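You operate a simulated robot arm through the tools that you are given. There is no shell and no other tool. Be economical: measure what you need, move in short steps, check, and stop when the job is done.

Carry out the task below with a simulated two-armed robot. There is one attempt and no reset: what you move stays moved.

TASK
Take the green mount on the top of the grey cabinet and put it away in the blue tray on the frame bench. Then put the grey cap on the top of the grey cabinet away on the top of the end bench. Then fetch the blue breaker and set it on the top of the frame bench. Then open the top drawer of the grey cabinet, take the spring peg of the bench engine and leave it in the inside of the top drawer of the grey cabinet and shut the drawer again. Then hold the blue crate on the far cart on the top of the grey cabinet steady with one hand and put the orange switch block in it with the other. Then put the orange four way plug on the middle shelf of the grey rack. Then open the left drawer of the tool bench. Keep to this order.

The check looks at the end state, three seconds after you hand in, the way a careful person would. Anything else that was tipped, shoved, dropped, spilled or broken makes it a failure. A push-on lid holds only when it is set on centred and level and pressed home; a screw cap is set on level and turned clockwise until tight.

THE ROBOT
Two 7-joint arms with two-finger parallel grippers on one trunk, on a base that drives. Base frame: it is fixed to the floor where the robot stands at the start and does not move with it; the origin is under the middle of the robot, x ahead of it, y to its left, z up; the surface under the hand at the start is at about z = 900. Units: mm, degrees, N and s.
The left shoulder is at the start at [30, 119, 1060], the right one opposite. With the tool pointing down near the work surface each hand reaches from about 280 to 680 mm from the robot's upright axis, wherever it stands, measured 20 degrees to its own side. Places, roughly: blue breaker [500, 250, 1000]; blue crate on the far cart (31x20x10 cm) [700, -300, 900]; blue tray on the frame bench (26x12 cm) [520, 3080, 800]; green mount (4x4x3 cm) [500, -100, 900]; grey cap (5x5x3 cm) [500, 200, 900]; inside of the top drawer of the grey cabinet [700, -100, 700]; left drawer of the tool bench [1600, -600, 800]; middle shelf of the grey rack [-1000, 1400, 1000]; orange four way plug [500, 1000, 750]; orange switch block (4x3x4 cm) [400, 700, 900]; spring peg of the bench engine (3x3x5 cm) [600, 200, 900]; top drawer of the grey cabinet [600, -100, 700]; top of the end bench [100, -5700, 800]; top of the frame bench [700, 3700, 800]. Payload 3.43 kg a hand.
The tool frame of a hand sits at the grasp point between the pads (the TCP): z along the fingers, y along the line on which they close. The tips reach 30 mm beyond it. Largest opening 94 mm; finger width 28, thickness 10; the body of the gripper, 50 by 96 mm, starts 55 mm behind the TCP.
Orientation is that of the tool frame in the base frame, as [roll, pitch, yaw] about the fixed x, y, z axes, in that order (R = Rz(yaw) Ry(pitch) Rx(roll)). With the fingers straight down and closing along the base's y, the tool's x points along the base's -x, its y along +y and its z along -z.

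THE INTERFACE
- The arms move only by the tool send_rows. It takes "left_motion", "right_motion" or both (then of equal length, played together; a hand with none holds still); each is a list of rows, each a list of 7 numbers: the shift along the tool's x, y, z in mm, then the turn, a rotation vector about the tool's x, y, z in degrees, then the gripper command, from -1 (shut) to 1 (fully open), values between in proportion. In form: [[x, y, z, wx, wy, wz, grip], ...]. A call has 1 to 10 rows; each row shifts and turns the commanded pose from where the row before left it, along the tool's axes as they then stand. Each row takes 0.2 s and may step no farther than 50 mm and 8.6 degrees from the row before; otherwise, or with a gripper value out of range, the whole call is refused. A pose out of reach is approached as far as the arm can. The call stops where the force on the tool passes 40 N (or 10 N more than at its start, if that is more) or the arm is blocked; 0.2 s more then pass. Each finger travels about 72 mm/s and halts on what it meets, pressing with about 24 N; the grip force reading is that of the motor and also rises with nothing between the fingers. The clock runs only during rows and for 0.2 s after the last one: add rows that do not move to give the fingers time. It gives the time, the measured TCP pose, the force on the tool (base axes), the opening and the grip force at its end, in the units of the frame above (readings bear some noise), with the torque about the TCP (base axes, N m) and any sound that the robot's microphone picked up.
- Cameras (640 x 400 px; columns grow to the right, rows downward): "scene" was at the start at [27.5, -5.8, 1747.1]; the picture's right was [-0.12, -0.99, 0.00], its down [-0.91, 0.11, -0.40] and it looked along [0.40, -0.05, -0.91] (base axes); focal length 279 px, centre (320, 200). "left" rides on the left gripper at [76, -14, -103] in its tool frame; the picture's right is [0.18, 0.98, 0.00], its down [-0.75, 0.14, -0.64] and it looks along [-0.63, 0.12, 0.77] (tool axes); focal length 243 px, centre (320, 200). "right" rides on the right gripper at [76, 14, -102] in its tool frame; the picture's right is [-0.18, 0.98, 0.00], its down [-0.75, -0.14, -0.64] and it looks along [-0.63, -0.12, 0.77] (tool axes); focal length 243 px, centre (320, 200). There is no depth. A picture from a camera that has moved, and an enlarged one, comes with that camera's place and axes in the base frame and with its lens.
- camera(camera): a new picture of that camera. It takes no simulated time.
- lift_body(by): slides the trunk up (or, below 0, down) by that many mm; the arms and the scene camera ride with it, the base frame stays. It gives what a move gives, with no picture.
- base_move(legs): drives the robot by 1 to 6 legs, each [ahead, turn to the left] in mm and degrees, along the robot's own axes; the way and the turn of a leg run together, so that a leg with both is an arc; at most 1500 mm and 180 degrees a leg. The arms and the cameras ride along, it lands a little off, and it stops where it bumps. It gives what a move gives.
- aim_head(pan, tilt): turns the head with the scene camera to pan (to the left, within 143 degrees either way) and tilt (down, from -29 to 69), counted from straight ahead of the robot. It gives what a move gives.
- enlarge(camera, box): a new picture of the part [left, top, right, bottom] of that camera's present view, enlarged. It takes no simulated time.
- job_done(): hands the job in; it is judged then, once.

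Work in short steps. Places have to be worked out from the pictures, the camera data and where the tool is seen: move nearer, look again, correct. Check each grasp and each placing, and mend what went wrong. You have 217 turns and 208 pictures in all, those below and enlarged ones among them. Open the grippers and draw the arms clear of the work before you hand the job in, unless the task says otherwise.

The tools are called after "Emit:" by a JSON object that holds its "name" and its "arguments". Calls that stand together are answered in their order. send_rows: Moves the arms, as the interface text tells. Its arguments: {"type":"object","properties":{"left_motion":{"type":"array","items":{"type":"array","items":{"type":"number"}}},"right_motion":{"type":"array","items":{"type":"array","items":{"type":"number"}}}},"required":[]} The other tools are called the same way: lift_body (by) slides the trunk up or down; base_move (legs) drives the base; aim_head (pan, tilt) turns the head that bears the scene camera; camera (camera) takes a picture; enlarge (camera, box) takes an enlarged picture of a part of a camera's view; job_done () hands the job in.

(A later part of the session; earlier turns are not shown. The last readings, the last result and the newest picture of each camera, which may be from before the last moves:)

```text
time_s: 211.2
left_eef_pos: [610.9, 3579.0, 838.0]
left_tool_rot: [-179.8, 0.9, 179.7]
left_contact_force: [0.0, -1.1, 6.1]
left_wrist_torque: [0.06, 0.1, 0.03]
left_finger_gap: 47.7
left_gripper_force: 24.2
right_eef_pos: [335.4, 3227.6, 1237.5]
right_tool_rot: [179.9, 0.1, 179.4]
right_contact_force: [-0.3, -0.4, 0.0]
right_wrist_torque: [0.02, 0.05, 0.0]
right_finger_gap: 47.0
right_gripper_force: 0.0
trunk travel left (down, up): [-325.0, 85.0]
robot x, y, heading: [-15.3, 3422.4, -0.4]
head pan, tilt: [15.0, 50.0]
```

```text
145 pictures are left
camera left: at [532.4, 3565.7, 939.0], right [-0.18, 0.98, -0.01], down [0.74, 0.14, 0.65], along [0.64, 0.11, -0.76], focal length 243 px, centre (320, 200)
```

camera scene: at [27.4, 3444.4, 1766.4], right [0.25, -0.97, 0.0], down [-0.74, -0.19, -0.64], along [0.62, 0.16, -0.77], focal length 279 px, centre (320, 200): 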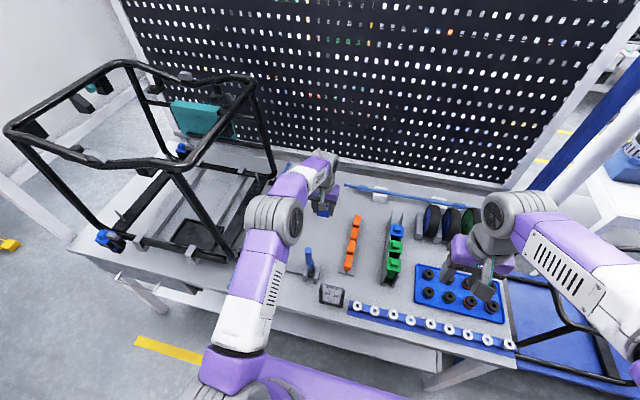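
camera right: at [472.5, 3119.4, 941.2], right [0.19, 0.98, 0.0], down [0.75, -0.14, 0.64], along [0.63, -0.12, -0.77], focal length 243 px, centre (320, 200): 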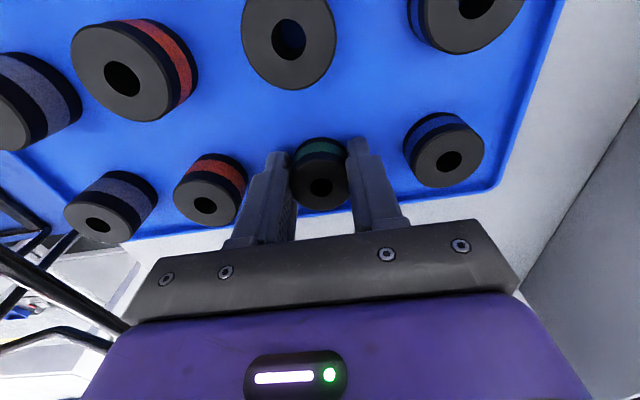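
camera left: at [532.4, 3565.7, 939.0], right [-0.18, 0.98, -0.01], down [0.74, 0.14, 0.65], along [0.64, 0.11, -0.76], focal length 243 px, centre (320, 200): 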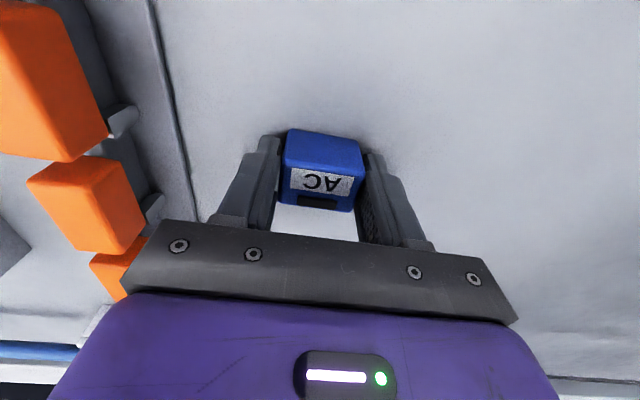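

Contact; the breaker is on the bench. Release, rise, retract.

Emit:
{"name": "send_rows", "arguments": {"left_motion": [[0, 0, 0, 0, 0, 0, 0.1], [0, 0, 0, 0, 0, 0, 0.35], [0, 0, 0, 0, 0, 0, 0.35], [0, 0, -15, 0, 0, 0, 0.35], [0, 0, -35, 0, 0, 0, 0.35], [0, 0, -48, 0, 0, 0, 0.35], [0, 0, -48, 0, 0, 0, 0.35], [0, 0, -48, 0, 0, 0, 0.35], [0, 0, -48, 0, 0, 0, 0.35], [0, 0, -48, 0, 0, 0, 0.35]]}}

Emit:
{"name": "camera", "arguments": {"camera": "left"}}

Emit:
{"name": "send_rows", "arguments": {"left_motion": [[20, 0, -40, 0, 0, 0, 1], [30, -5, -40, 0, 0, 0, 1], [40, -8, -10, 0, 0, 0, 1], [40, -8, 0, 0, 0, 0, 1], [40, -8, 0, 0, 0, 0, 1], [40, -8, 0, 0, 0, 0, 1]]}}

Emit:
{"name": "camera", "arguments": {"camera": "scene"}}

```text
time_s: 213.4
left_eef_pos: [605.3, 3578.3, 1126.9]
left_tool_rot: [-179.9, 0.8, 179.7]
left_contact_force: [0.2, -0.9, -0.6]
left_wrist_torque: [0.0, 0.02, 0.0]
left_finger_gap: 63.5
left_gripper_force: 0.1
right_eef_pos: [335.5, 3227.9, 1235.6]
right_tool_rot: [179.9, 0.0, 179.4]
right_contact_force: [0.4, 0.4, -0.1]
right_wrist_torque: [0.01, -0.01, -0.05]
right_finger_gap: 47.0
right_gripper_force: 0.1
trunk travel left (down, up): [-325.0, 85.0]
robot x, y, heading: [-12.8, 3422.3, -0.2]
head pan, tilt: [15.0, 50.0]
```

```text
144 pictures are left
camera left: at [528.3, 3565.2, 1229.2], right [-0.18, 0.98, -0.01], down [0.75, 0.14, 0.65], along [0.64, 0.11, -0.76], focal length 243 px, centre (320, 200)
```

left: 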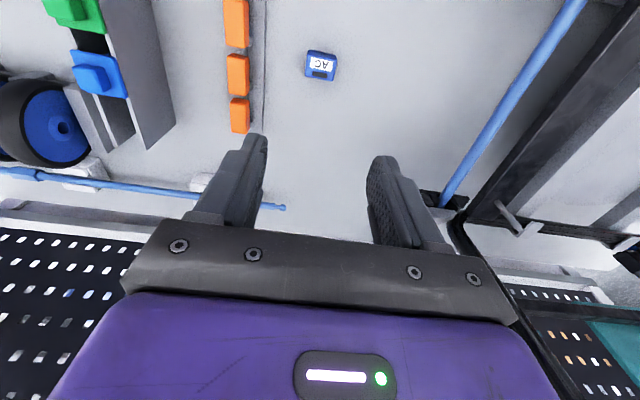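

```text
refused: row 2 steps farther than a row can; nothing moved
```

```text
143 pictures are left
camera scene: at [25.5, 3444.1, 1766.5], right [0.25, -0.97, 0.0], down [-0.74, -0.19, -0.64], along [0.62, 0.16, -0.77], focal length 279 px, centre (320, 200)
```

scene: 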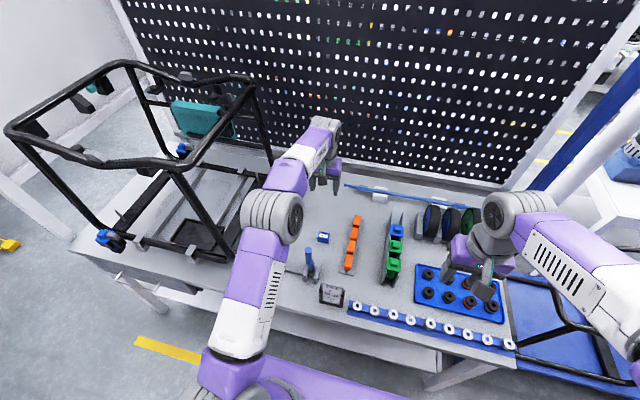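

Breaker placed upright on the frame bench. Retract the left hand and drive back to the cabinet for the drawer.

Emit:
{"name": "send_rows", "arguments": {"left_motion": [[10, 0, -45, 0, 0, 0, 1], [20, -5, -40, 0, 0, 0, 1], [40, -8, -20, 0, 0, 0, 1], [40, -8, 0, 0, 0, 0, 1], [40, -8, 0, 0, 0, 0, 1], [40, -5, 0, 0, 0, 0, 1], [10, 0, 0, 0, 0, 0, 1]]}}

Emit:
{"name": "base_move", "arguments": {"legs": [[0, -90], [1500, 0], [1500, 0], [400, 0], [0, 90]]}}

Emit:
{"name": "aim_head", "arguments": {"pan": -15, "tilt": 65}}

Emit:
{"name": "camera", "arguments": {"camera": "scene"}}

Emit:
{"name": "camera", "arguments": {"camera": "right"}}

```text
time_s: 215.0
left_eef_pos: [407.3, 3547.6, 1229.3]
left_tool_rot: [-179.9, 0.7, 179.6]
left_contact_force: [0.2, -0.3, -0.2]
left_wrist_torque: [0.01, 0.04, 0.0]
left_finger_gap: 94.2
left_gripper_force: 0.2
right_eef_pos: [336.6, 3228.5, 1235.5]
right_tool_rot: [-180.0, 0.0, 179.4]
right_contact_force: [-0.2, 0.5, -0.7]
right_wrist_torque: [-0.02, 0.04, 0.04]
right_finger_gap: 46.8
right_gripper_force: 0.1
trunk travel left (down, up): [-325.0, 85.0]
robot x, y, heading: [-15.0, 3425.5, -0.5]
head pan, tilt: [15.0, 50.0]
```

```text
time_s: 239.2
left_eef_pos: [313.0, 127.3, 1229.5]
left_tool_rot: [-179.9, 0.6, 177.8]
left_contact_force: [-0.1, -1.1, 0.1]
left_wrist_torque: [-0.02, 0.03, 0.02]
left_finger_gap: 93.9
left_gripper_force: 0.2
right_eef_pos: [232.8, -189.4, 1235.8]
right_tool_rot: [-179.9, 0.0, 177.6]
right_contact_force: [0.2, 0.4, -0.2]
right_wrist_torque: [0.01, 0.03, -0.02]
right_finger_gap: 47.4
right_gripper_force: 0.0
trunk travel left (down, up): [-325.0, 85.0]
robot x, y, heading: [-116.9, 16.7, -2.5]
head pan, tilt: [15.0, 50.0]
```

```text
time_s: 240.1
left_eef_pos: [313.3, 127.5, 1229.1]
left_tool_rot: [-179.8, 0.6, 177.8]
left_contact_force: [-0.6, 0.7, 0.7]
left_wrist_torque: [-0.04, 0.01, 0.0]
left_finger_gap: 93.8
left_gripper_force: 0.2
right_eef_pos: [233.7, -190.8, 1235.3]
right_tool_rot: [179.8, 0.0, 177.6]
right_contact_force: [-0.2, 0.1, 0.1]
right_wrist_torque: [0.03, 0.04, -0.02]
right_finger_gap: 47.0
right_gripper_force: 0.0
trunk travel left (down, up): [-325.0, 85.0]
robot x, y, heading: [-113.7, 17.7, -2.1]
head pan, tilt: [-15.0, 65.0]
```

```text
142 pictures are left
camera scene: at [-87.7, 1.8, 1748.3], right [-0.3, -0.95, 0.0], down [-0.86, 0.27, -0.42], along [0.4, -0.13, -0.91], focal length 279 px, centre (320, 200)
```

scene: 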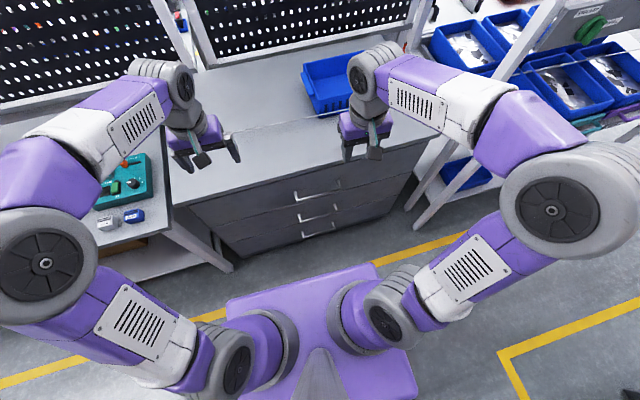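

```text
141 pictures are left
camera right: at [155.7, -173.3, 1337.9], right [0.23, 0.97, 0.0], down [0.75, -0.17, 0.64], along [0.63, -0.14, -0.77], focal length 243 px, centre (320, 200)
```

right: 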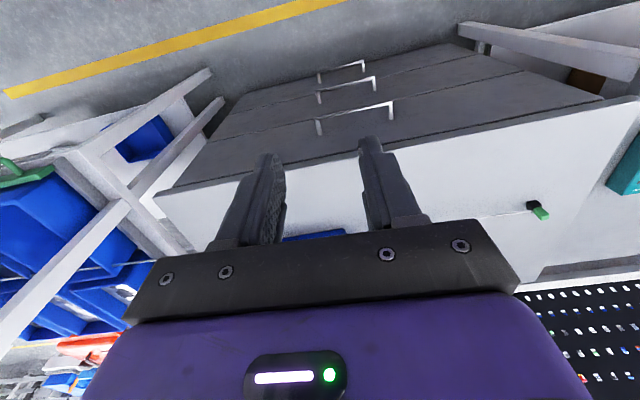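

Robot is at x≈-115. Zoom on the top drawer handle from both cameras to locate it.

Emit:
{"name": "enlarge", "arguments": {"camera": "scene", "box": [250, 130, 410, 230]}}

Emit:
{"name": "enlarge", "arguments": {"camera": "right", "box": [280, 40, 440, 140]}}

```text
4.00 times, centred on (330, 180) of scene
camera zoom: at [-87.7, 1.8, 1748.3], right [-0.3, -0.95, 0.0], down [-0.86, 0.27, -0.42], along [0.4, -0.13, -0.91], focal length 1116 px, centre (280, 280)
```

zoom: 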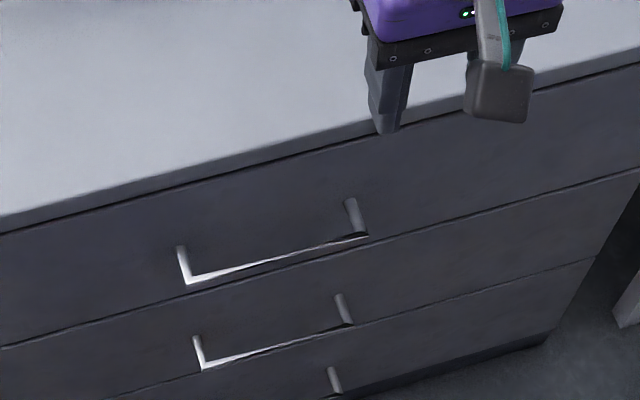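

```text
4.00 times, centred on (360, 90) of right
camera zoom: at [155.7, -173.3, 1337.9], right [0.23, 0.97, 0.0], down [0.75, -0.17, 0.64], along [0.63, -0.14, -0.77], focal length 970 px, centre (160, 640)
```

zoom: 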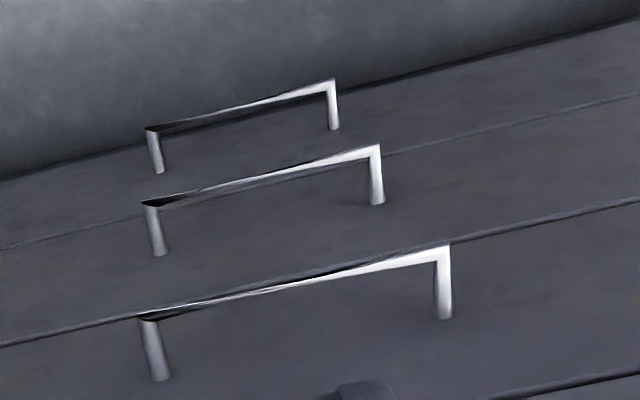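

Handle bar lies from y≈-54 to -233 at x≈375, z≈760, close beneath the cabinet top edge. I'll grip it with the right hand tilted ~45°, fingers closing across the bar: first lower the trunk and yaw the hand 90°.

Emit:
{"name": "lift_body", "arguments": {"by": -130}}

Emit:
{"name": "send_rows", "arguments": {"right_motion": [[0, 0, 0, 0, 0, 8.5, -0.3], [0, 0, 0, 0, 0, 8.5, -0.3], [0, 0, 0, 0, 0, 8.5, -0.3], [0, 0, 0, 0, 0, 8.5, -0.3], [0, 0, 0, 0, 0, 8.5, -0.3], [0, 0, 0, 0, 0, 8.5, -0.3], [0, 0, 0, 0, 0, 8.5, -0.3], [0, 0, 0, 0, 0, 8.5, -0.3], [0, 0, 0, 0, 0, 8.5, -0.3], [0, 0, 0, 0, 0, 8.5, -0.3]]}}

```text
time_s: 241.7
left_eef_pos: [312.9, 126.7, 1099.8]
left_tool_rot: [-179.8, 0.7, 177.7]
left_contact_force: [-0.4, 0.5, 0.2]
left_wrist_torque: [0.0, 0.03, -0.03]
left_finger_gap: 94.1
left_gripper_force: 0.1
right_eef_pos: [232.3, -190.1, 1106.3]
right_tool_rot: [179.9, 0.0, 177.6]
right_contact_force: [-0.2, -0.5, -0.6]
right_wrist_torque: [0.02, -0.02, -0.02]
right_finger_gap: 47.2
right_gripper_force: 0.0
trunk travel left (down, up): [-195.0, 215.0]
robot x, y, heading: [-111.7, 19.5, -2.3]
head pan, tilt: [-15.0, 65.0]
```

```text
time_s: 243.9
left_eef_pos: [313.8, 127.0, 1099.9]
left_tool_rot: [-179.8, 0.7, 177.8]
left_contact_force: [0.7, 0.1, 0.2]
left_wrist_torque: [-0.01, -0.01, 0.05]
left_finger_gap: 94.0
left_gripper_force: 0.0
right_eef_pos: [233.1, -190.9, 1106.2]
right_tool_rot: [180.0, 0.1, 92.4]
right_contact_force: [-0.2, 0.8, 0.8]
right_wrist_torque: [0.03, 0.02, -0.03]
right_finger_gap: 33.1
right_gripper_force: 0.1
trunk travel left (down, up): [-195.0, 215.0]
robot x, y, heading: [-111.6, 17.5, -2.2]
head pan, tilt: [-15.0, 65.0]
```

Now tilt the hand forward ~48° and take a look.

Emit:
{"name": "send_rows", "arguments": {"right_motion": [[0, 0, 0, 0, 0, 2.4, -0.3], [0, 0, 0, -8, 0, 0, -0.3], [0, 0, 0, -8, 0, 0, -0.3], [0, 0, 0, -8, 0, 0, -0.3], [0, 0, 0, -8, 0, 0, -0.3], [0, 0, 0, -8, 0, 0, -0.3], [0, 0, 0, -8, 0, 0, -0.3]]}}

Emit:
{"name": "camera", "arguments": {"camera": "right"}}

Emit:
{"name": "camera", "arguments": {"camera": "scene"}}

```text
time_s: 245.5
left_eef_pos: [313.1, 127.4, 1098.2]
left_tool_rot: [-179.8, 0.7, 177.8]
left_contact_force: [0.1, 0.5, 0.1]
left_wrist_torque: [-0.02, 0.0, -0.01]
left_finger_gap: 94.1
left_gripper_force: 0.1
right_eef_pos: [236.1, -188.8, 1110.0]
right_tool_rot: [132.1, -0.1, 90.1]
right_contact_force: [0.2, 0.5, 0.3]
right_wrist_torque: [-0.01, -0.04, 0.0]
right_finger_gap: 33.0
right_gripper_force: 0.0
right hand out of reach, approached as far as the arm can: row 7
trunk travel left (down, up): [-195.0, 215.0]
robot x, y, heading: [-112.2, 16.0, -2.1]
head pan, tilt: [-15.0, 65.0]
```

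```text
138 pictures are left
camera right: at [168.3, -114.6, 1189.3], right [0.66, -0.18, 0.73], down [-0.57, -0.76, 0.32], along [0.49, -0.63, -0.6], focal length 243 px, centre (320, 200)
```

right: 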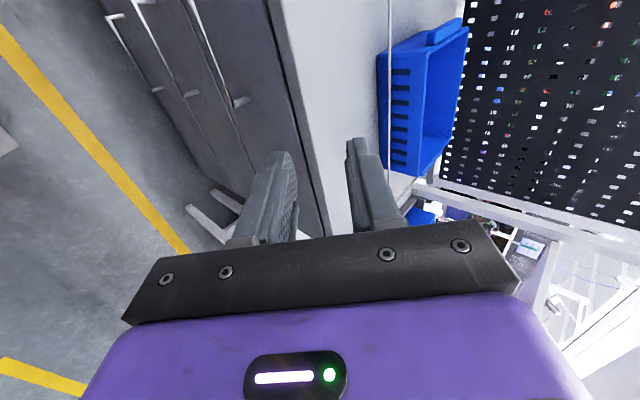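

```text
137 pictures are left
camera scene: at [-87.7, 2.3, 1618.3], right [-0.3, -0.95, 0.0], down [-0.86, 0.27, -0.42], along [0.4, -0.13, -0.91], focal length 279 px, centre (320, 200)
```

scene: 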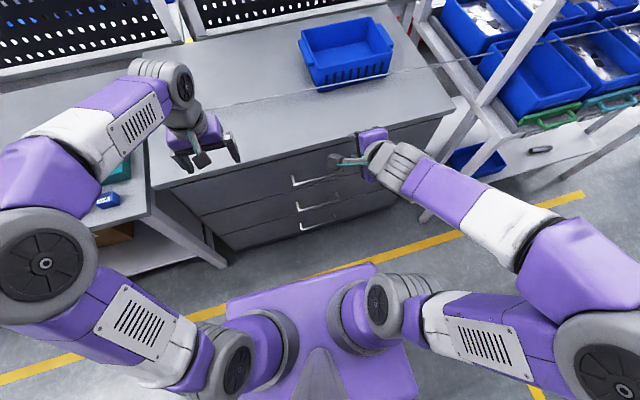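

Orientation good. Move to a pre-grasp point about 80 mm back from the handle.

Emit:
{"name": "send_rows", "arguments": {"right_motion": [[6.6, -23.8, 35, 0, 0, 0, -0.3], [6.6, -23.8, 35, 0, 0, 0, -0.3], [6.6, -23.8, 35, 0, 0, 0, -0.3], [6.6, -23.8, 35, 0, 0, 0, -0.3], [6.6, -23.8, 35, 0, 0, 0, -0.3], [6.6, -23.8, 35, 0, 0, 0, -0.3], [6.6, -23.8, 35, 0, 0, 0, -0.3], [0, 0, 0, 0, 0, 0, -0.3]]}}

Emit:
{"name": "camera", "arguments": {"camera": "right"}}

Emit:
{"name": "enlarge", "arguments": {"camera": "scene", "box": [250, 120, 410, 220]}}

```text
time_s: 247.3
left_eef_pos: [312.7, 127.1, 1100.2]
left_tool_rot: [-179.9, 0.7, 177.9]
left_contact_force: [-0.2, 0.9, -0.6]
left_wrist_torque: [-0.01, -0.02, -0.02]
left_finger_gap: 93.8
left_gripper_force: 0.0
right_eef_pos: [337.2, -148.6, 844.6]
right_tool_rot: [131.9, -0.2, 90.2]
right_contact_force: [0.0, 0.5, -0.7]
right_wrist_torque: [-0.01, -0.02, 0.03]
right_finger_gap: 32.8
right_gripper_force: 0.0
right hand out of reach, approached as far as the arm can: row 1, 2, 3
trunk travel left (down, up): [-195.0, 215.0]
robot x, y, heading: [-116.4, 18.0, -2.8]
head pan, tilt: [-15.0, 65.0]
```

```text
136 pictures are left
camera right: at [268.4, -74.4, 922.6], right [0.66, -0.18, 0.73], down [-0.57, -0.76, 0.32], along [0.49, -0.63, -0.6], focal length 243 px, centre (320, 200)
```

right: 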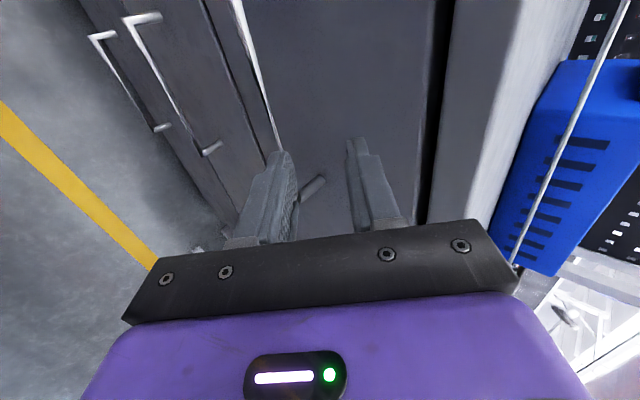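

```text
4.00 times, centred on (330, 170) of scene
camera zoom: at [-88.4, 2.0, 1618.4], right [-0.3, -0.95, 0.0], down [-0.86, 0.27, -0.42], along [0.4, -0.13, -0.91], focal length 1116 px, centre (280, 320)
```

zoom: 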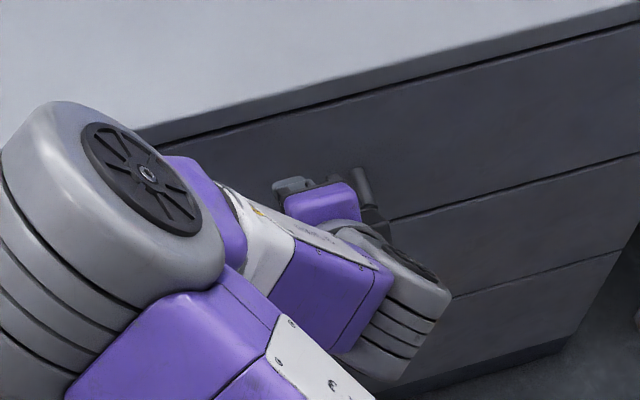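

Bar confirmed at x≈372, z≈760. Shift down to line up, then advance along the fingers.

Emit:
{"name": "send_rows", "arguments": {"right_motion": [[0, -20, 11, 0, 0, 0, -0.2], [0, -20, 10, 0, 0, 0, -0.2], [0, 0, 10, 0, 0, 0, -0.2], [0, 0, 0, 0, 0, 0, -0.2]]}}

Emit:
{"name": "camera", "arguments": {"camera": "right"}}

```text
time_s: 248.3
left_eef_pos: [312.8, 127.4, 1100.0]
left_tool_rot: [-179.8, 0.6, 177.8]
left_contact_force: [0.1, 0.3, 0.1]
left_wrist_torque: [-0.01, -0.02, -0.02]
left_finger_gap: 94.2
left_gripper_force: 0.0
right_eef_pos: [333.2, -141.4, 800.9]
right_tool_rot: [132.0, 0.0, 90.2]
right_contact_force: [-0.7, 0.6, -0.4]
right_wrist_torque: [0.0, 0.02, 0.0]
right_finger_gap: 37.7
right_gripper_force: 0.0
right hand out of reach, approached as far as the arm can: row 2, 3
trunk travel left (down, up): [-195.0, 215.0]
robot x, y, heading: [-117.2, 15.5, -2.4]
head pan, tilt: [-15.0, 65.0]
```

```text
134 pictures are left
camera right: at [265.0, -65.8, 880.2], right [0.66, -0.18, 0.73], down [-0.57, -0.75, 0.33], along [0.49, -0.63, -0.6], focal length 243 px, centre (320, 200)
```

right: 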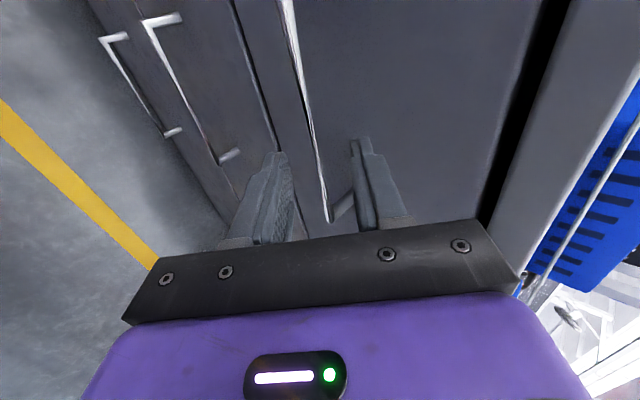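

Bar is now between the fingers. Advance ~42 mm along the fingers and check.

Emit:
{"name": "send_rows", "arguments": {"right_motion": [[0, -2, 14, 0, 0, 0, -0.2], [0, -2, 14, 0, 0, 0, -0.2], [0, 0, 12, 0, 0, 0, -0.2], [0, 0, 0, 0, 0, 0, -0.2]]}}

Emit:
{"name": "camera", "arguments": {"camera": "right"}}

```text
time_s: 249.3
left_eef_pos: [313.0, 127.6, 1099.4]
left_tool_rot: [-179.8, 0.7, 177.8]
left_contact_force: [0.2, -0.9, -0.9]
left_wrist_torque: [0.03, 0.01, 0.0]
left_finger_gap: 93.8
left_gripper_force: 0.1
right_eef_pos: [354.5, -124.5, 794.0]
right_tool_rot: [132.0, 0.0, 90.2]
right_contact_force: [0.8, 0.0, -0.1]
right_wrist_torque: [0.0, 0.02, 0.03]
right_finger_gap: 37.8
right_gripper_force: 0.0
right hand out of reach, approached as far as the arm can: row 1, 2, 3
trunk travel left (down, up): [-195.0, 215.0]
robot x, y, heading: [-114.5, 23.5, -2.7]
head pan, tilt: [-15.0, 65.0]
```

```text
133 pictures are left
camera right: at [287.0, -50.0, 872.8], right [0.66, -0.18, 0.73], down [-0.57, -0.75, 0.33], along [0.49, -0.63, -0.6], focal length 243 px, centre (320, 200)
```

right: 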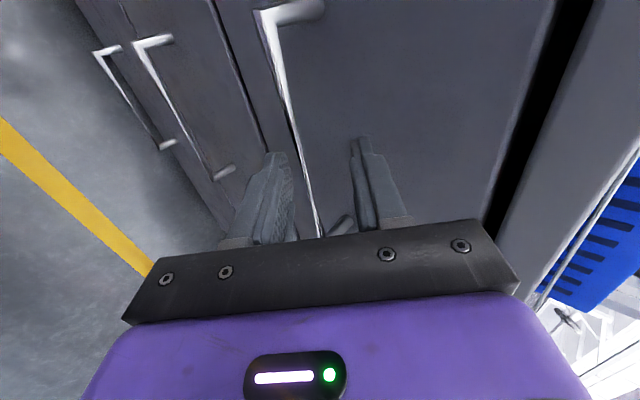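

The arm is at a joint limit, but the remaining error is simply downward; I ride the trunk down 24 mm to bring the fingers around the bar.

Emit:
{"name": "lift_body", "arguments": {"by": -24}}

Emit:
{"name": "camera", "arguments": {"camera": "right"}}

```text
time_s: 250.0
left_eef_pos: [313.8, 126.3, 1075.1]
left_tool_rot: [-179.8, 0.7, 177.8]
left_contact_force: [-0.8, 0.2, -0.2]
left_wrist_torque: [0.0, 0.05, 0.0]
left_finger_gap: 94.1
left_gripper_force: 0.1
right_eef_pos: [354.1, -125.7, 770.4]
right_tool_rot: [132.0, 0.0, 90.1]
right_contact_force: [0.5, 0.0, -0.5]
right_wrist_torque: [0.04, 0.0, -0.02]
right_finger_gap: 37.5
right_gripper_force: 0.0
trunk travel left (down, up): [-171.0, 239.0]
robot x, y, heading: [-112.8, 15.2, -2.5]
head pan, tilt: [-15.0, 65.0]
```

```text
132 pictures are left
camera right: at [286.8, -50.1, 848.8], right [0.66, -0.18, 0.73], down [-0.57, -0.75, 0.33], along [0.49, -0.63, -0.6], focal length 243 px, centre (320, 200)
```

right: 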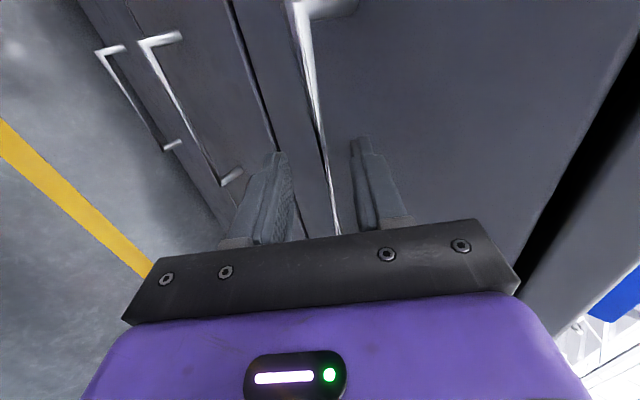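

Bar appears centred between the fingers. Close and check the gap.

Emit:
{"name": "send_rows", "arguments": {"right_motion": [[0, 0, 0, 0, 0, 0, -1], [0, 0, 0, 0, 0, 0, -1], [0, 0, 0, 0, 0, 0, -1], [0, 0, 0, 0, 0, 0, -1]]}}

Emit:
{"name": "camera", "arguments": {"camera": "right"}}

```text
time_s: 251.0
left_eef_pos: [312.3, 126.5, 1077.0]
left_tool_rot: [-179.8, 0.8, 177.7]
left_contact_force: [0.1, 0.7, 0.3]
left_wrist_torque: [-0.03, -0.02, -0.06]
left_finger_gap: 94.1
left_gripper_force: 0.1
right_eef_pos: [353.5, -124.4, 770.9]
right_tool_rot: [131.9, 0.0, 90.1]
right_contact_force: [-7.6, 1.5, 13.5]
right_wrist_torque: [-0.06, -0.15, -0.04]
right_finger_gap: 0.0
right_gripper_force: 24.0
trunk travel left (down, up): [-171.0, 239.0]
robot x, y, heading: [-116.0, 19.1, -2.2]
head pan, tilt: [-15.0, 65.0]
```

```text
131 pictures are left
camera right: at [285.9, -49.8, 849.7], right [0.66, -0.18, 0.73], down [-0.57, -0.75, 0.32], along [0.49, -0.63, -0.6], focal length 243 px, centre (320, 200)
```

right: 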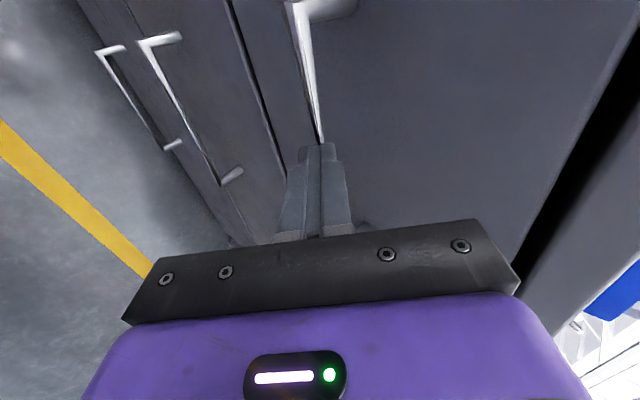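

Closed just short of the bar. Reopen, advance the base 15 mm and lower the trunk 13 mm (about 20 mm along the fingers), then look.

Emit:
{"name": "send_rows", "arguments": {"right_motion": [[0, 0, 0, 0, 0, 0, -0.1], [0, 0, 0, 0, 0, 0, -0.1], [0, 0, 0, 0, 0, 0, -0.1]]}}

Emit:
{"name": "base_move", "arguments": {"legs": [[15, 0]]}}

Emit:
{"name": "lift_body", "arguments": {"by": -13}}

Emit:
{"name": "camera", "arguments": {"camera": "right"}}

```text
time_s: 251.8
left_eef_pos: [313.1, 128.2, 1075.6]
left_tool_rot: [-179.8, 0.7, 177.8]
left_contact_force: [-0.8, 0.3, -0.5]
left_wrist_torque: [0.03, -0.01, -0.03]
left_finger_gap: 93.9
left_gripper_force: 0.1
right_eef_pos: [355.5, -124.4, 771.5]
right_tool_rot: [132.0, 0.0, 90.0]
right_contact_force: [-0.6, 0.2, -0.5]
right_wrist_torque: [0.01, 0.03, -0.02]
right_finger_gap: 42.5
right_gripper_force: 0.0
trunk travel left (down, up): [-171.0, 239.0]
robot x, y, heading: [-116.3, 13.4, -2.7]
head pan, tilt: [-15.0, 65.0]
```

```text
time_s: 252.6
left_eef_pos: [327.6, 127.3, 1074.9]
left_tool_rot: [-179.8, 0.6, 177.8]
left_contact_force: [0.1, 0.5, -0.8]
left_wrist_torque: [0.0, 0.0, 0.01]
left_finger_gap: 94.0
left_gripper_force: 0.2
right_eef_pos: [369.6, -125.1, 768.4]
right_tool_rot: [132.1, 0.0, 90.1]
right_contact_force: [0.3, 0.0, -0.8]
right_wrist_torque: [-0.01, 0.03, 0.03]
right_finger_gap: 42.2
right_gripper_force: 0.1
trunk travel left (down, up): [-171.0, 239.0]
robot x, y, heading: [-100.4, 19.0, -2.4]
head pan, tilt: [-15.0, 65.0]
```

```text
time_s: 253.2
left_eef_pos: [327.2, 126.6, 1062.3]
left_tool_rot: [-179.8, 0.7, 177.8]
left_contact_force: [-0.1, 0.2, 0.3]
left_wrist_torque: [0.02, -0.01, 0.04]
left_finger_gap: 93.9
left_gripper_force: 0.1
right_eef_pos: [369.2, -125.7, 757.4]
right_tool_rot: [132.0, 0.0, 90.1]
right_contact_force: [0.5, 0.3, 0.6]
right_wrist_torque: [-0.02, 0.0, 0.03]
right_finger_gap: 42.3
right_gripper_force: 0.1
trunk travel left (down, up): [-158.0, 252.0]
robot x, y, heading: [-102.4, 16.5, -2.5]
head pan, tilt: [-15.0, 65.0]
```

```text
130 pictures are left
camera right: at [301.6, -50.7, 835.8], right [0.66, -0.18, 0.73], down [-0.57, -0.75, 0.33], along [0.49, -0.63, -0.6], focal length 243 px, centre (320, 200)
```

right: 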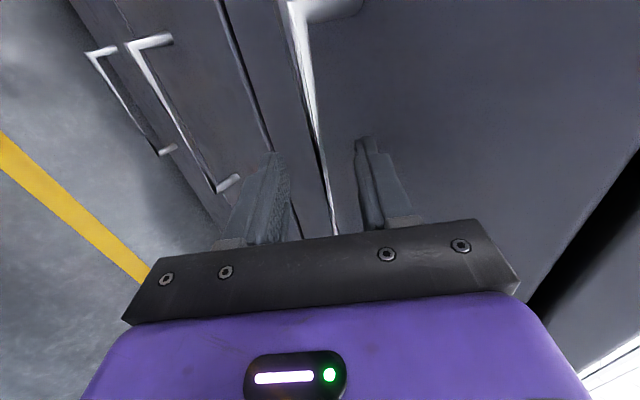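

Try closing again.

Emit:
{"name": "send_rows", "arguments": {"right_motion": [[0, 0, 0, 0, 0, 0, -1], [0, 0, 0, 0, 0, 0, -1], [0, 0, 0, 0, 0, 0, -1], [0, 0, 0, 0, 0, 0, -1]]}}

Emit:
{"name": "camera", "arguments": {"camera": "right"}}

```text
time_s: 254.2
left_eef_pos: [327.5, 126.7, 1063.7]
left_tool_rot: [-179.8, 0.7, 177.8]
left_contact_force: [-0.3, -0.1, 0.3]
left_wrist_torque: [0.01, -0.01, 0.0]
left_finger_gap: 94.1
left_gripper_force: 0.0
right_eef_pos: [370.1, -126.3, 759.4]
right_tool_rot: [131.8, 0.0, 90.1]
right_contact_force: [2.4, -0.9, 10.8]
right_wrist_torque: [0.27, -0.15, 0.14]
right_finger_gap: 14.0
right_gripper_force: 45.0
trunk travel left (down, up): [-158.0, 252.0]
robot x, y, heading: [-102.0, 18.2, -2.2]
head pan, tilt: [-15.0, 65.0]
```

```text
129 pictures are left
camera right: at [301.8, -50.7, 836.7], right [0.66, -0.18, 0.73], down [-0.57, -0.75, 0.32], along [0.49, -0.63, -0.6], focal length 243 px, centre (320, 200)
```

right: 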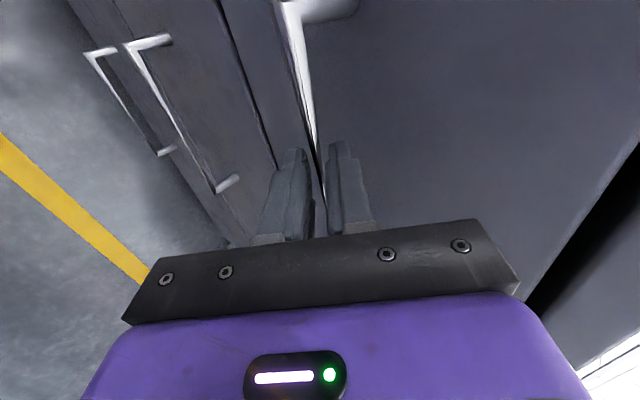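

Handle gripped (14 mm). Pull the drawer open by reversing the base ~200 mm.

Emit:
{"name": "base_move", "arguments": {"legs": [[-200, 0]]}}

Emit:
{"name": "camera", "arguments": {"camera": "scene"}}

```text
time_s: 255.8
left_eef_pos: [128.4, 131.3, 1063.7]
left_tool_rot: [179.9, 0.7, 177.5]
left_contact_force: [-0.2, 0.0, 0.0]
left_wrist_torque: [0.04, -0.01, 0.0]
left_finger_gap: 93.8
left_gripper_force: 0.0
right_eef_pos: [169.1, -124.4, 758.9]
right_tool_rot: [131.9, 0.3, 89.3]
right_contact_force: [1.9, -29.2, 6.1]
right_wrist_torque: [-1.08, -0.08, -0.37]
right_finger_gap: 13.8
right_gripper_force: 45.2
trunk travel left (down, up): [-158.0, 252.0]
robot x, y, heading: [-297.6, 23.8, -2.5]
head pan, tilt: [-15.0, 65.0]
```

```text
128 pictures are left
camera scene: at [-273.4, 6.4, 1581.2], right [-0.3, -0.95, 0.0], down [-0.86, 0.28, -0.42], along [0.4, -0.13, -0.91], focal length 279 px, centre (320, 200)
```

scene: 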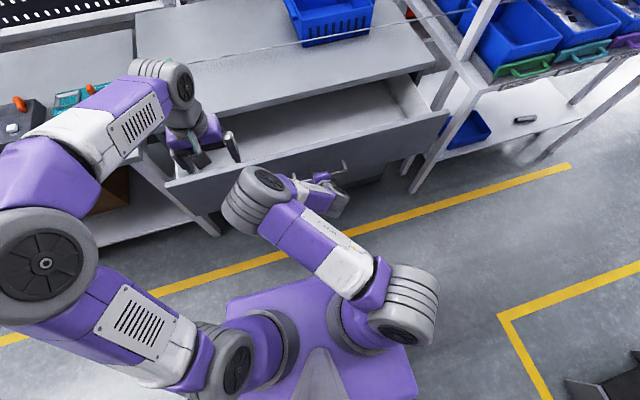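

Drawer is open 200 mm. Release the handle and back the hand away, then raise the trunk.

Emit:
{"name": "send_rows", "arguments": {"right_motion": [[0, 0, 0, 0, 0, 0, 0], [0, 0, 0, 0, 0, 0, 0], [0, 0, 0, 0, 0, 0, 0], [0, 0, -30, 0, 0, 0, 0], [0, 0, -40, 0, 0, 0, 0], [0, 0, -40, 0, 0, 0, 0], [0, 30, -30, 0, 0, 0, 0], [0, 40, -20, 0, 0, 0, 0]]}}

Emit:
{"name": "camera", "arguments": {"camera": "scene"}}

```text
time_s: 257.6
left_eef_pos: [127.8, 132.6, 1062.5]
left_tool_rot: [-179.9, 0.7, 177.4]
left_contact_force: [0.2, -0.2, -0.3]
left_wrist_torque: [0.03, 0.02, 0.01]
left_finger_gap: 93.9
left_gripper_force: 0.1
right_eef_pos: [127.1, -119.8, 904.2]
right_tool_rot: [132.1, 0.4, 89.3]
right_contact_force: [-0.1, -0.4, 0.2]
right_wrist_torque: [-0.01, -0.01, -0.01]
right_finger_gap: 47.2
right_gripper_force: 0.0
right hand out of reach, approached as far as the arm can: row 6, 7
trunk travel left (down, up): [-158.0, 252.0]
robot x, y, heading: [-299.8, 24.5, -2.9]
head pan, tilt: [-15.0, 65.0]
```

```text
127 pictures are left
camera scene: at [-272.8, 9.0, 1581.3], right [-0.3, -0.95, 0.0], down [-0.86, 0.28, -0.42], along [0.4, -0.13, -0.91], focal length 279 px, centre (320, 200)
```

scene: 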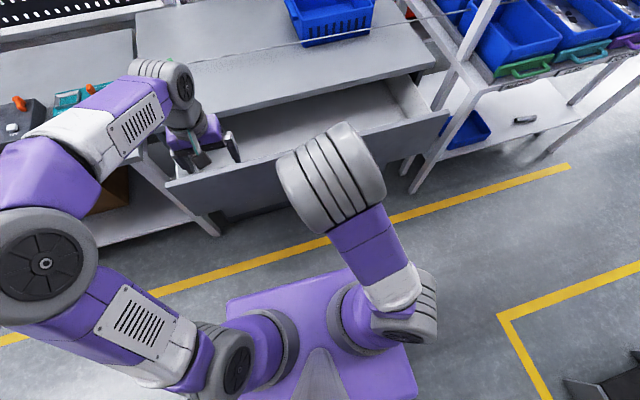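

Raise the trunk back and drive forward toward the peg (left hand will take it).

Emit:
{"name": "lift_body", "arguments": {"by": 167}}

Emit:
{"name": "base_move", "arguments": {"legs": [[0, 2.5], [200, 0]]}}

Emit:
{"name": "camera", "arguments": {"camera": "scene"}}

Emit:
{"name": "camera", "arguments": {"camera": "left"}}

```text
time_s: 259.5
left_eef_pos: [128.3, 133.4, 1230.2]
left_tool_rot: [-180.0, 0.7, 177.6]
left_contact_force: [-0.7, -0.2, 0.5]
left_wrist_torque: [-0.01, -0.01, -0.03]
left_finger_gap: 94.3
left_gripper_force: 0.1
right_eef_pos: [129.4, -118.5, 1070.4]
right_tool_rot: [132.0, 0.4, 89.4]
right_contact_force: [1.1, 0.6, -0.6]
right_wrist_torque: [0.02, 0.01, -0.01]
right_finger_gap: 46.9
right_gripper_force: 0.0
trunk travel left (down, up): [-325.0, 85.0]
robot x, y, heading: [-298.7, 25.9, -2.9]
head pan, tilt: [-15.0, 65.0]
```

```text
time_s: 261.5
left_eef_pos: [327.3, 148.2, 1229.7]
left_tool_rot: [-179.8, 0.7, 179.6]
left_contact_force: [0.2, 0.7, 0.2]
left_wrist_torque: [0.02, 0.03, -0.02]
left_finger_gap: 94.3
left_gripper_force: 0.2
right_eef_pos: [336.7, -104.2, 1070.7]
right_tool_rot: [131.9, 0.3, 91.5]
right_contact_force: [0.4, 0.6, 0.6]
right_wrist_torque: [0.0, 0.0, -0.03]
right_finger_gap: 46.9
right_gripper_force: 0.0
trunk travel left (down, up): [-325.0, 85.0]
robot x, y, heading: [-94.6, 23.2, -0.5]
head pan, tilt: [-15.0, 65.0]
```

```text
126 pictures are left
camera scene: at [-68.5, 9.5, 1748.3], right [-0.27, -0.96, 0.0], down [-0.87, 0.24, -0.42], along [0.41, -0.11, -0.91], focal length 279 px, centre (320, 200)
```

scene: 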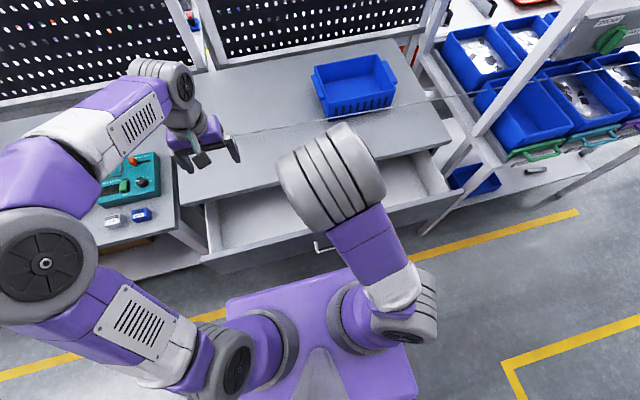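

```text
125 pictures are left
camera left: at [249.5, 135.1, 1331.5], right [-0.18, 0.98, 0.0], down [0.75, 0.14, 0.65], along [0.64, 0.11, -0.76], focal length 243 px, centre (320, 200)
```

left: 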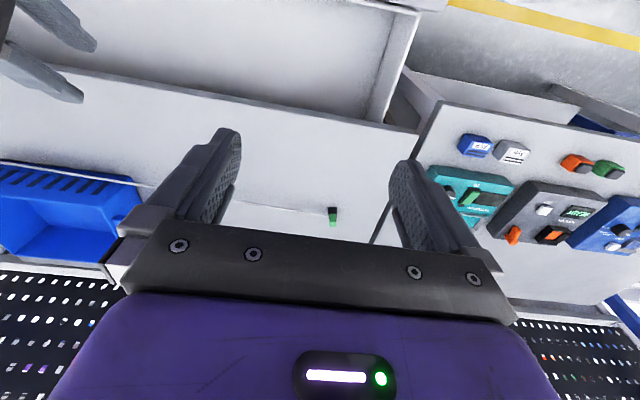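

Drive forward another 90 mm to bring the peg in reach.

Emit:
{"name": "base_move", "arguments": {"legs": [[90, 0]]}}

Emit:
{"name": "send_rows", "arguments": {"left_motion": [[-35, 10, 25, 0, 0, 0, 1], [-40, 10, 25, 0, 0, 0, 1], [-40, 10, 25, 0, 0, 0, 1], [-35, 10, 30, 0, 0, 0, 1], [0, 5, 30, 0, 0, 0, 0.5], [0, 5, 30, 0, 0, 0, 0], [0, 0, 0, 0, 0, 0, 0]]}}

Emit:
{"name": "camera", "arguments": {"camera": "left"}}

```text
time_s: 262.6
left_eef_pos: [416.3, 147.7, 1229.9]
left_tool_rot: [-179.8, 0.8, 179.7]
left_contact_force: [-0.3, -1.0, 0.4]
left_wrist_torque: [0.0, -0.01, 0.01]
left_finger_gap: 94.1
left_gripper_force: 0.0
right_eef_pos: [427.0, -103.4, 1070.6]
right_tool_rot: [131.9, 0.3, 91.6]
right_contact_force: [0.0, 0.1, 0.2]
right_wrist_torque: [0.02, -0.01, 0.02]
right_finger_gap: 46.9
right_gripper_force: 0.2
trunk travel left (down, up): [-325.0, 85.0]
robot x, y, heading: [-6.8, 20.3, -0.3]
head pan, tilt: [-15.0, 65.0]
```

```text
time_s: 264.2
left_eef_pos: [568.5, 195.6, 1065.3]
left_tool_rot: [-179.9, 0.7, 179.6]
left_contact_force: [0.4, 0.1, -0.6]
left_wrist_torque: [0.01, 0.0, 0.01]
left_finger_gap: 46.9
left_gripper_force: 0.0
right_eef_pos: [425.2, -102.6, 1070.5]
right_tool_rot: [132.0, 0.3, 91.7]
right_contact_force: [0.4, 0.1, -0.2]
right_wrist_torque: [0.0, -0.02, 0.0]
right_finger_gap: 47.2
right_gripper_force: 0.0
trunk travel left (down, up): [-325.0, 85.0]
robot x, y, heading: [-1.8, 22.9, -0.3]
head pan, tilt: [-15.0, 65.0]
```

```text
124 pictures are left
camera left: at [490.6, 183.2, 1167.7], right [-0.18, 0.98, -0.01], down [0.75, 0.14, 0.65], along [0.64, 0.11, -0.76], focal length 243 px, centre (320, 200)
```

left: 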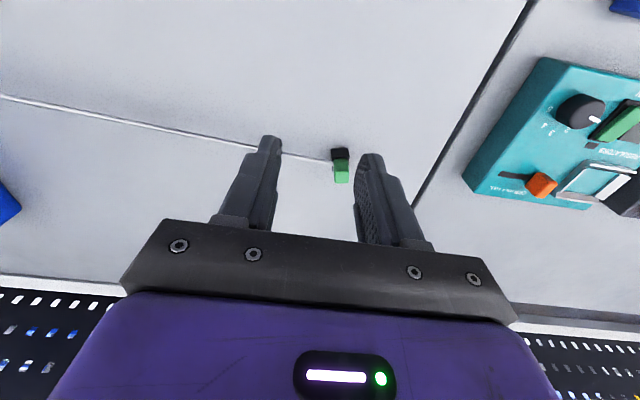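

A white line seems to end right at the peg; zoom to see whether it is a seam or a cord.

Emit:
{"name": "enlarge", "arguments": {"camera": "left", "box": [240, 110, 420, 222]}}

Emit:
{"name": "enlarge", "arguments": {"camera": "scene", "box": [190, 40, 510, 240]}}

```text
3.56 times, centred on (330, 166) of left
camera zoom: at [490.6, 183.2, 1167.7], right [-0.18, 0.98, -0.01], down [0.75, 0.14, 0.65], along [0.64, 0.11, -0.76], focal length 863 px, centre (284, 321)
```

zoom: 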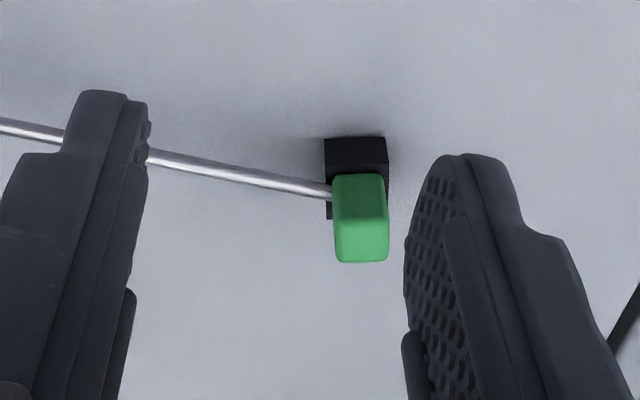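

```text
2.00 times, centred on (350, 140) of scene
camera zoom: at [19.7, 8.8, 1748.3], right [-0.27, -0.96, 0.0], down [-0.87, 0.24, -0.42], along [0.41, -0.11, -0.91], focal length 558 px, centre (260, 320)
```

zoom: 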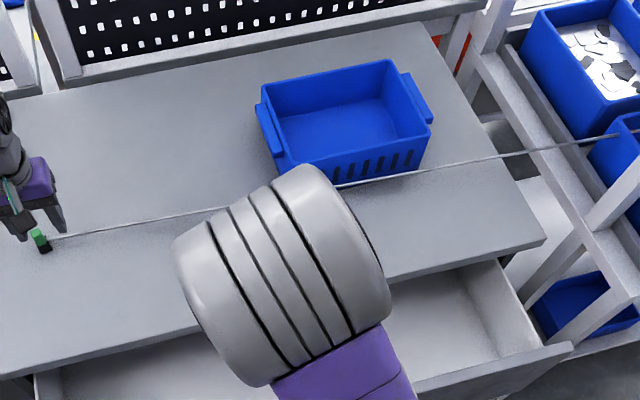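

It's a cord attached low on the peg's side (tether to the engine). Peg stands at about [640,232], ~48 mm tall. I'll grip its green top, above the cord; move over it.

Emit:
{"name": "send_rows", "arguments": {"left_motion": [[-24, 12, 20, 0, 0, 0, 0.1], [-24, 12, 25, 0, 0, 0, 0.1], [-24, 12, 25, 0, 0, 0, 0.1], [0, 0, 0, 0, 0, 0, 0.1]]}}

Emit:
{"name": "camera", "arguments": {"camera": "left"}}

```text
time_s: 265.2
left_eef_pos: [642.7, 231.0, 996.0]
left_tool_rot: [-179.8, 0.6, 179.7]
left_contact_force: [0.1, 0.2, 0.3]
left_wrist_torque: [-0.02, 0.01, 0.01]
left_finger_gap: 51.7
left_gripper_force: 0.1
right_eef_pos: [423.8, -104.3, 1072.2]
right_tool_rot: [132.0, 0.4, 91.7]
right_contact_force: [0.9, 0.0, -0.5]
right_wrist_torque: [0.05, -0.01, 0.01]
right_finger_gap: 47.2
right_gripper_force: 0.0
trunk travel left (down, up): [-325.0, 85.0]
robot x, y, heading: [-7.7, 22.1, -0.4]
head pan, tilt: [-15.0, 65.0]
```

```text
121 pictures are left
camera left: at [564.0, 217.2, 1099.7], right [-0.18, 0.98, -0.01], down [0.75, 0.14, 0.65], along [0.64, 0.11, -0.76], focal length 243 px, centre (320, 200)
```

left: 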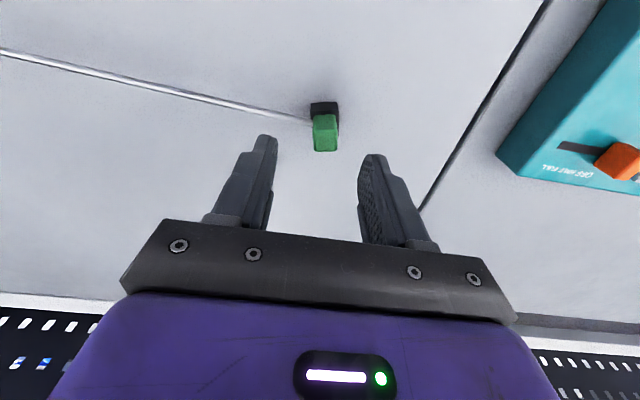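

Well aligned (peg ≈[638,232]). Descend to TCP z≈955 and grip the green top.

Emit:
{"name": "send_rows", "arguments": {"left_motion": [[4, 1, 20, 0, 0, 0, 0.1], [0, 0, 20, 0, 0, 0, 0], [0, 0, 3, 0, 0, 0, -0.1], [0, 0, 0, 0, 0, 0, -0.1]]}}

Emit:
{"name": "camera", "arguments": {"camera": "left"}}

```text
time_s: 266.2
left_eef_pos: [639.7, 233.5, 955.3]
left_tool_rot: [-179.8, 0.7, 179.6]
left_contact_force: [-0.1, 0.2, 0.7]
left_wrist_torque: [0.0, -0.01, 0.03]
left_finger_gap: 42.5
left_gripper_force: 0.0
right_eef_pos: [425.9, -103.3, 1072.0]
right_tool_rot: [132.0, 0.3, 91.6]
right_contact_force: [0.7, 0.4, 0.0]
right_wrist_torque: [-0.02, -0.01, 0.02]
right_finger_gap: 46.8
right_gripper_force: 0.0
trunk travel left (down, up): [-325.0, 85.0]
robot x, y, heading: [-7.1, 23.9, -0.7]
head pan, tilt: [-15.0, 65.0]
```

```text
120 pictures are left
camera left: at [561.1, 220.3, 1055.8], right [-0.18, 0.98, -0.01], down [0.75, 0.14, 0.65], along [0.64, 0.11, -0.76], focal length 243 px, centre (320, 200)
```

left: 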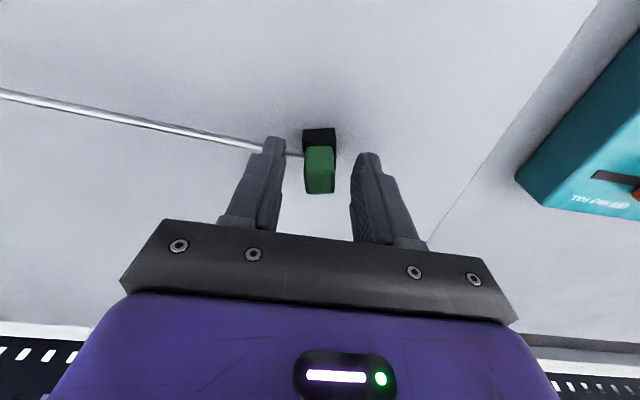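

Lower a touch more, close, lift slightly and watch the force for tether tension.

Emit:
{"name": "send_rows", "arguments": {"left_motion": [[0, 0, 6, 0, 0, 0, -0.2], [0, 0, 0, 0, 0, 0, -1], [0, 0, 0, 0, 0, 0, -1], [0, 0, 0, 0, 0, 0, -1], [0, 0, -15, 0, 0, 0, -1], [0, 0, -20, 0, 0, 0, -1], [0, 0, 0, 0, 0, 0, -1]]}}

Emit:
{"name": "camera", "arguments": {"camera": "left"}}

```text
time_s: 267.8
left_eef_pos: [637.5, 233.1, 985.2]
left_tool_rot: [-179.9, 0.7, 179.7]
left_contact_force: [0.9, -0.7, -1.3]
left_wrist_torque: [0.03, 0.01, 0.03]
left_finger_gap: 20.8
left_gripper_force: 23.8
right_eef_pos: [426.2, -104.0, 1071.0]
right_tool_rot: [132.0, 0.3, 91.7]
right_contact_force: [-0.5, 0.8, -0.1]
right_wrist_torque: [0.01, -0.01, 0.01]
right_finger_gap: 46.9
right_gripper_force: 0.0
trunk travel left (down, up): [-325.0, 85.0]
robot x, y, heading: [-10.8, 26.7, -0.4]
head pan, tilt: [-15.0, 65.0]
```

```text
119 pictures are left
camera left: at [560.2, 220.3, 1086.1], right [-0.18, 0.98, 0.0], down [0.75, 0.14, 0.65], along [0.64, 0.11, -0.76], focal length 243 px, centre (320, 200)
```

left: 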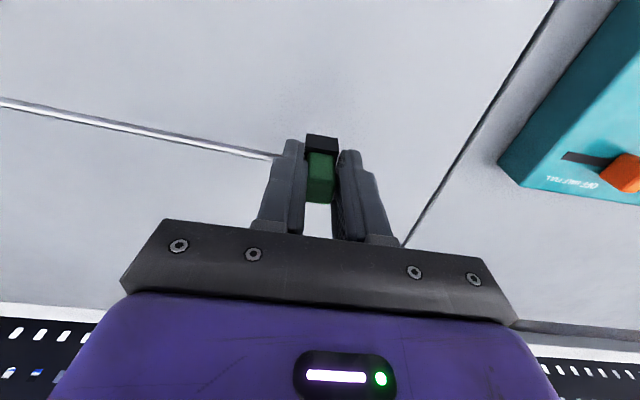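

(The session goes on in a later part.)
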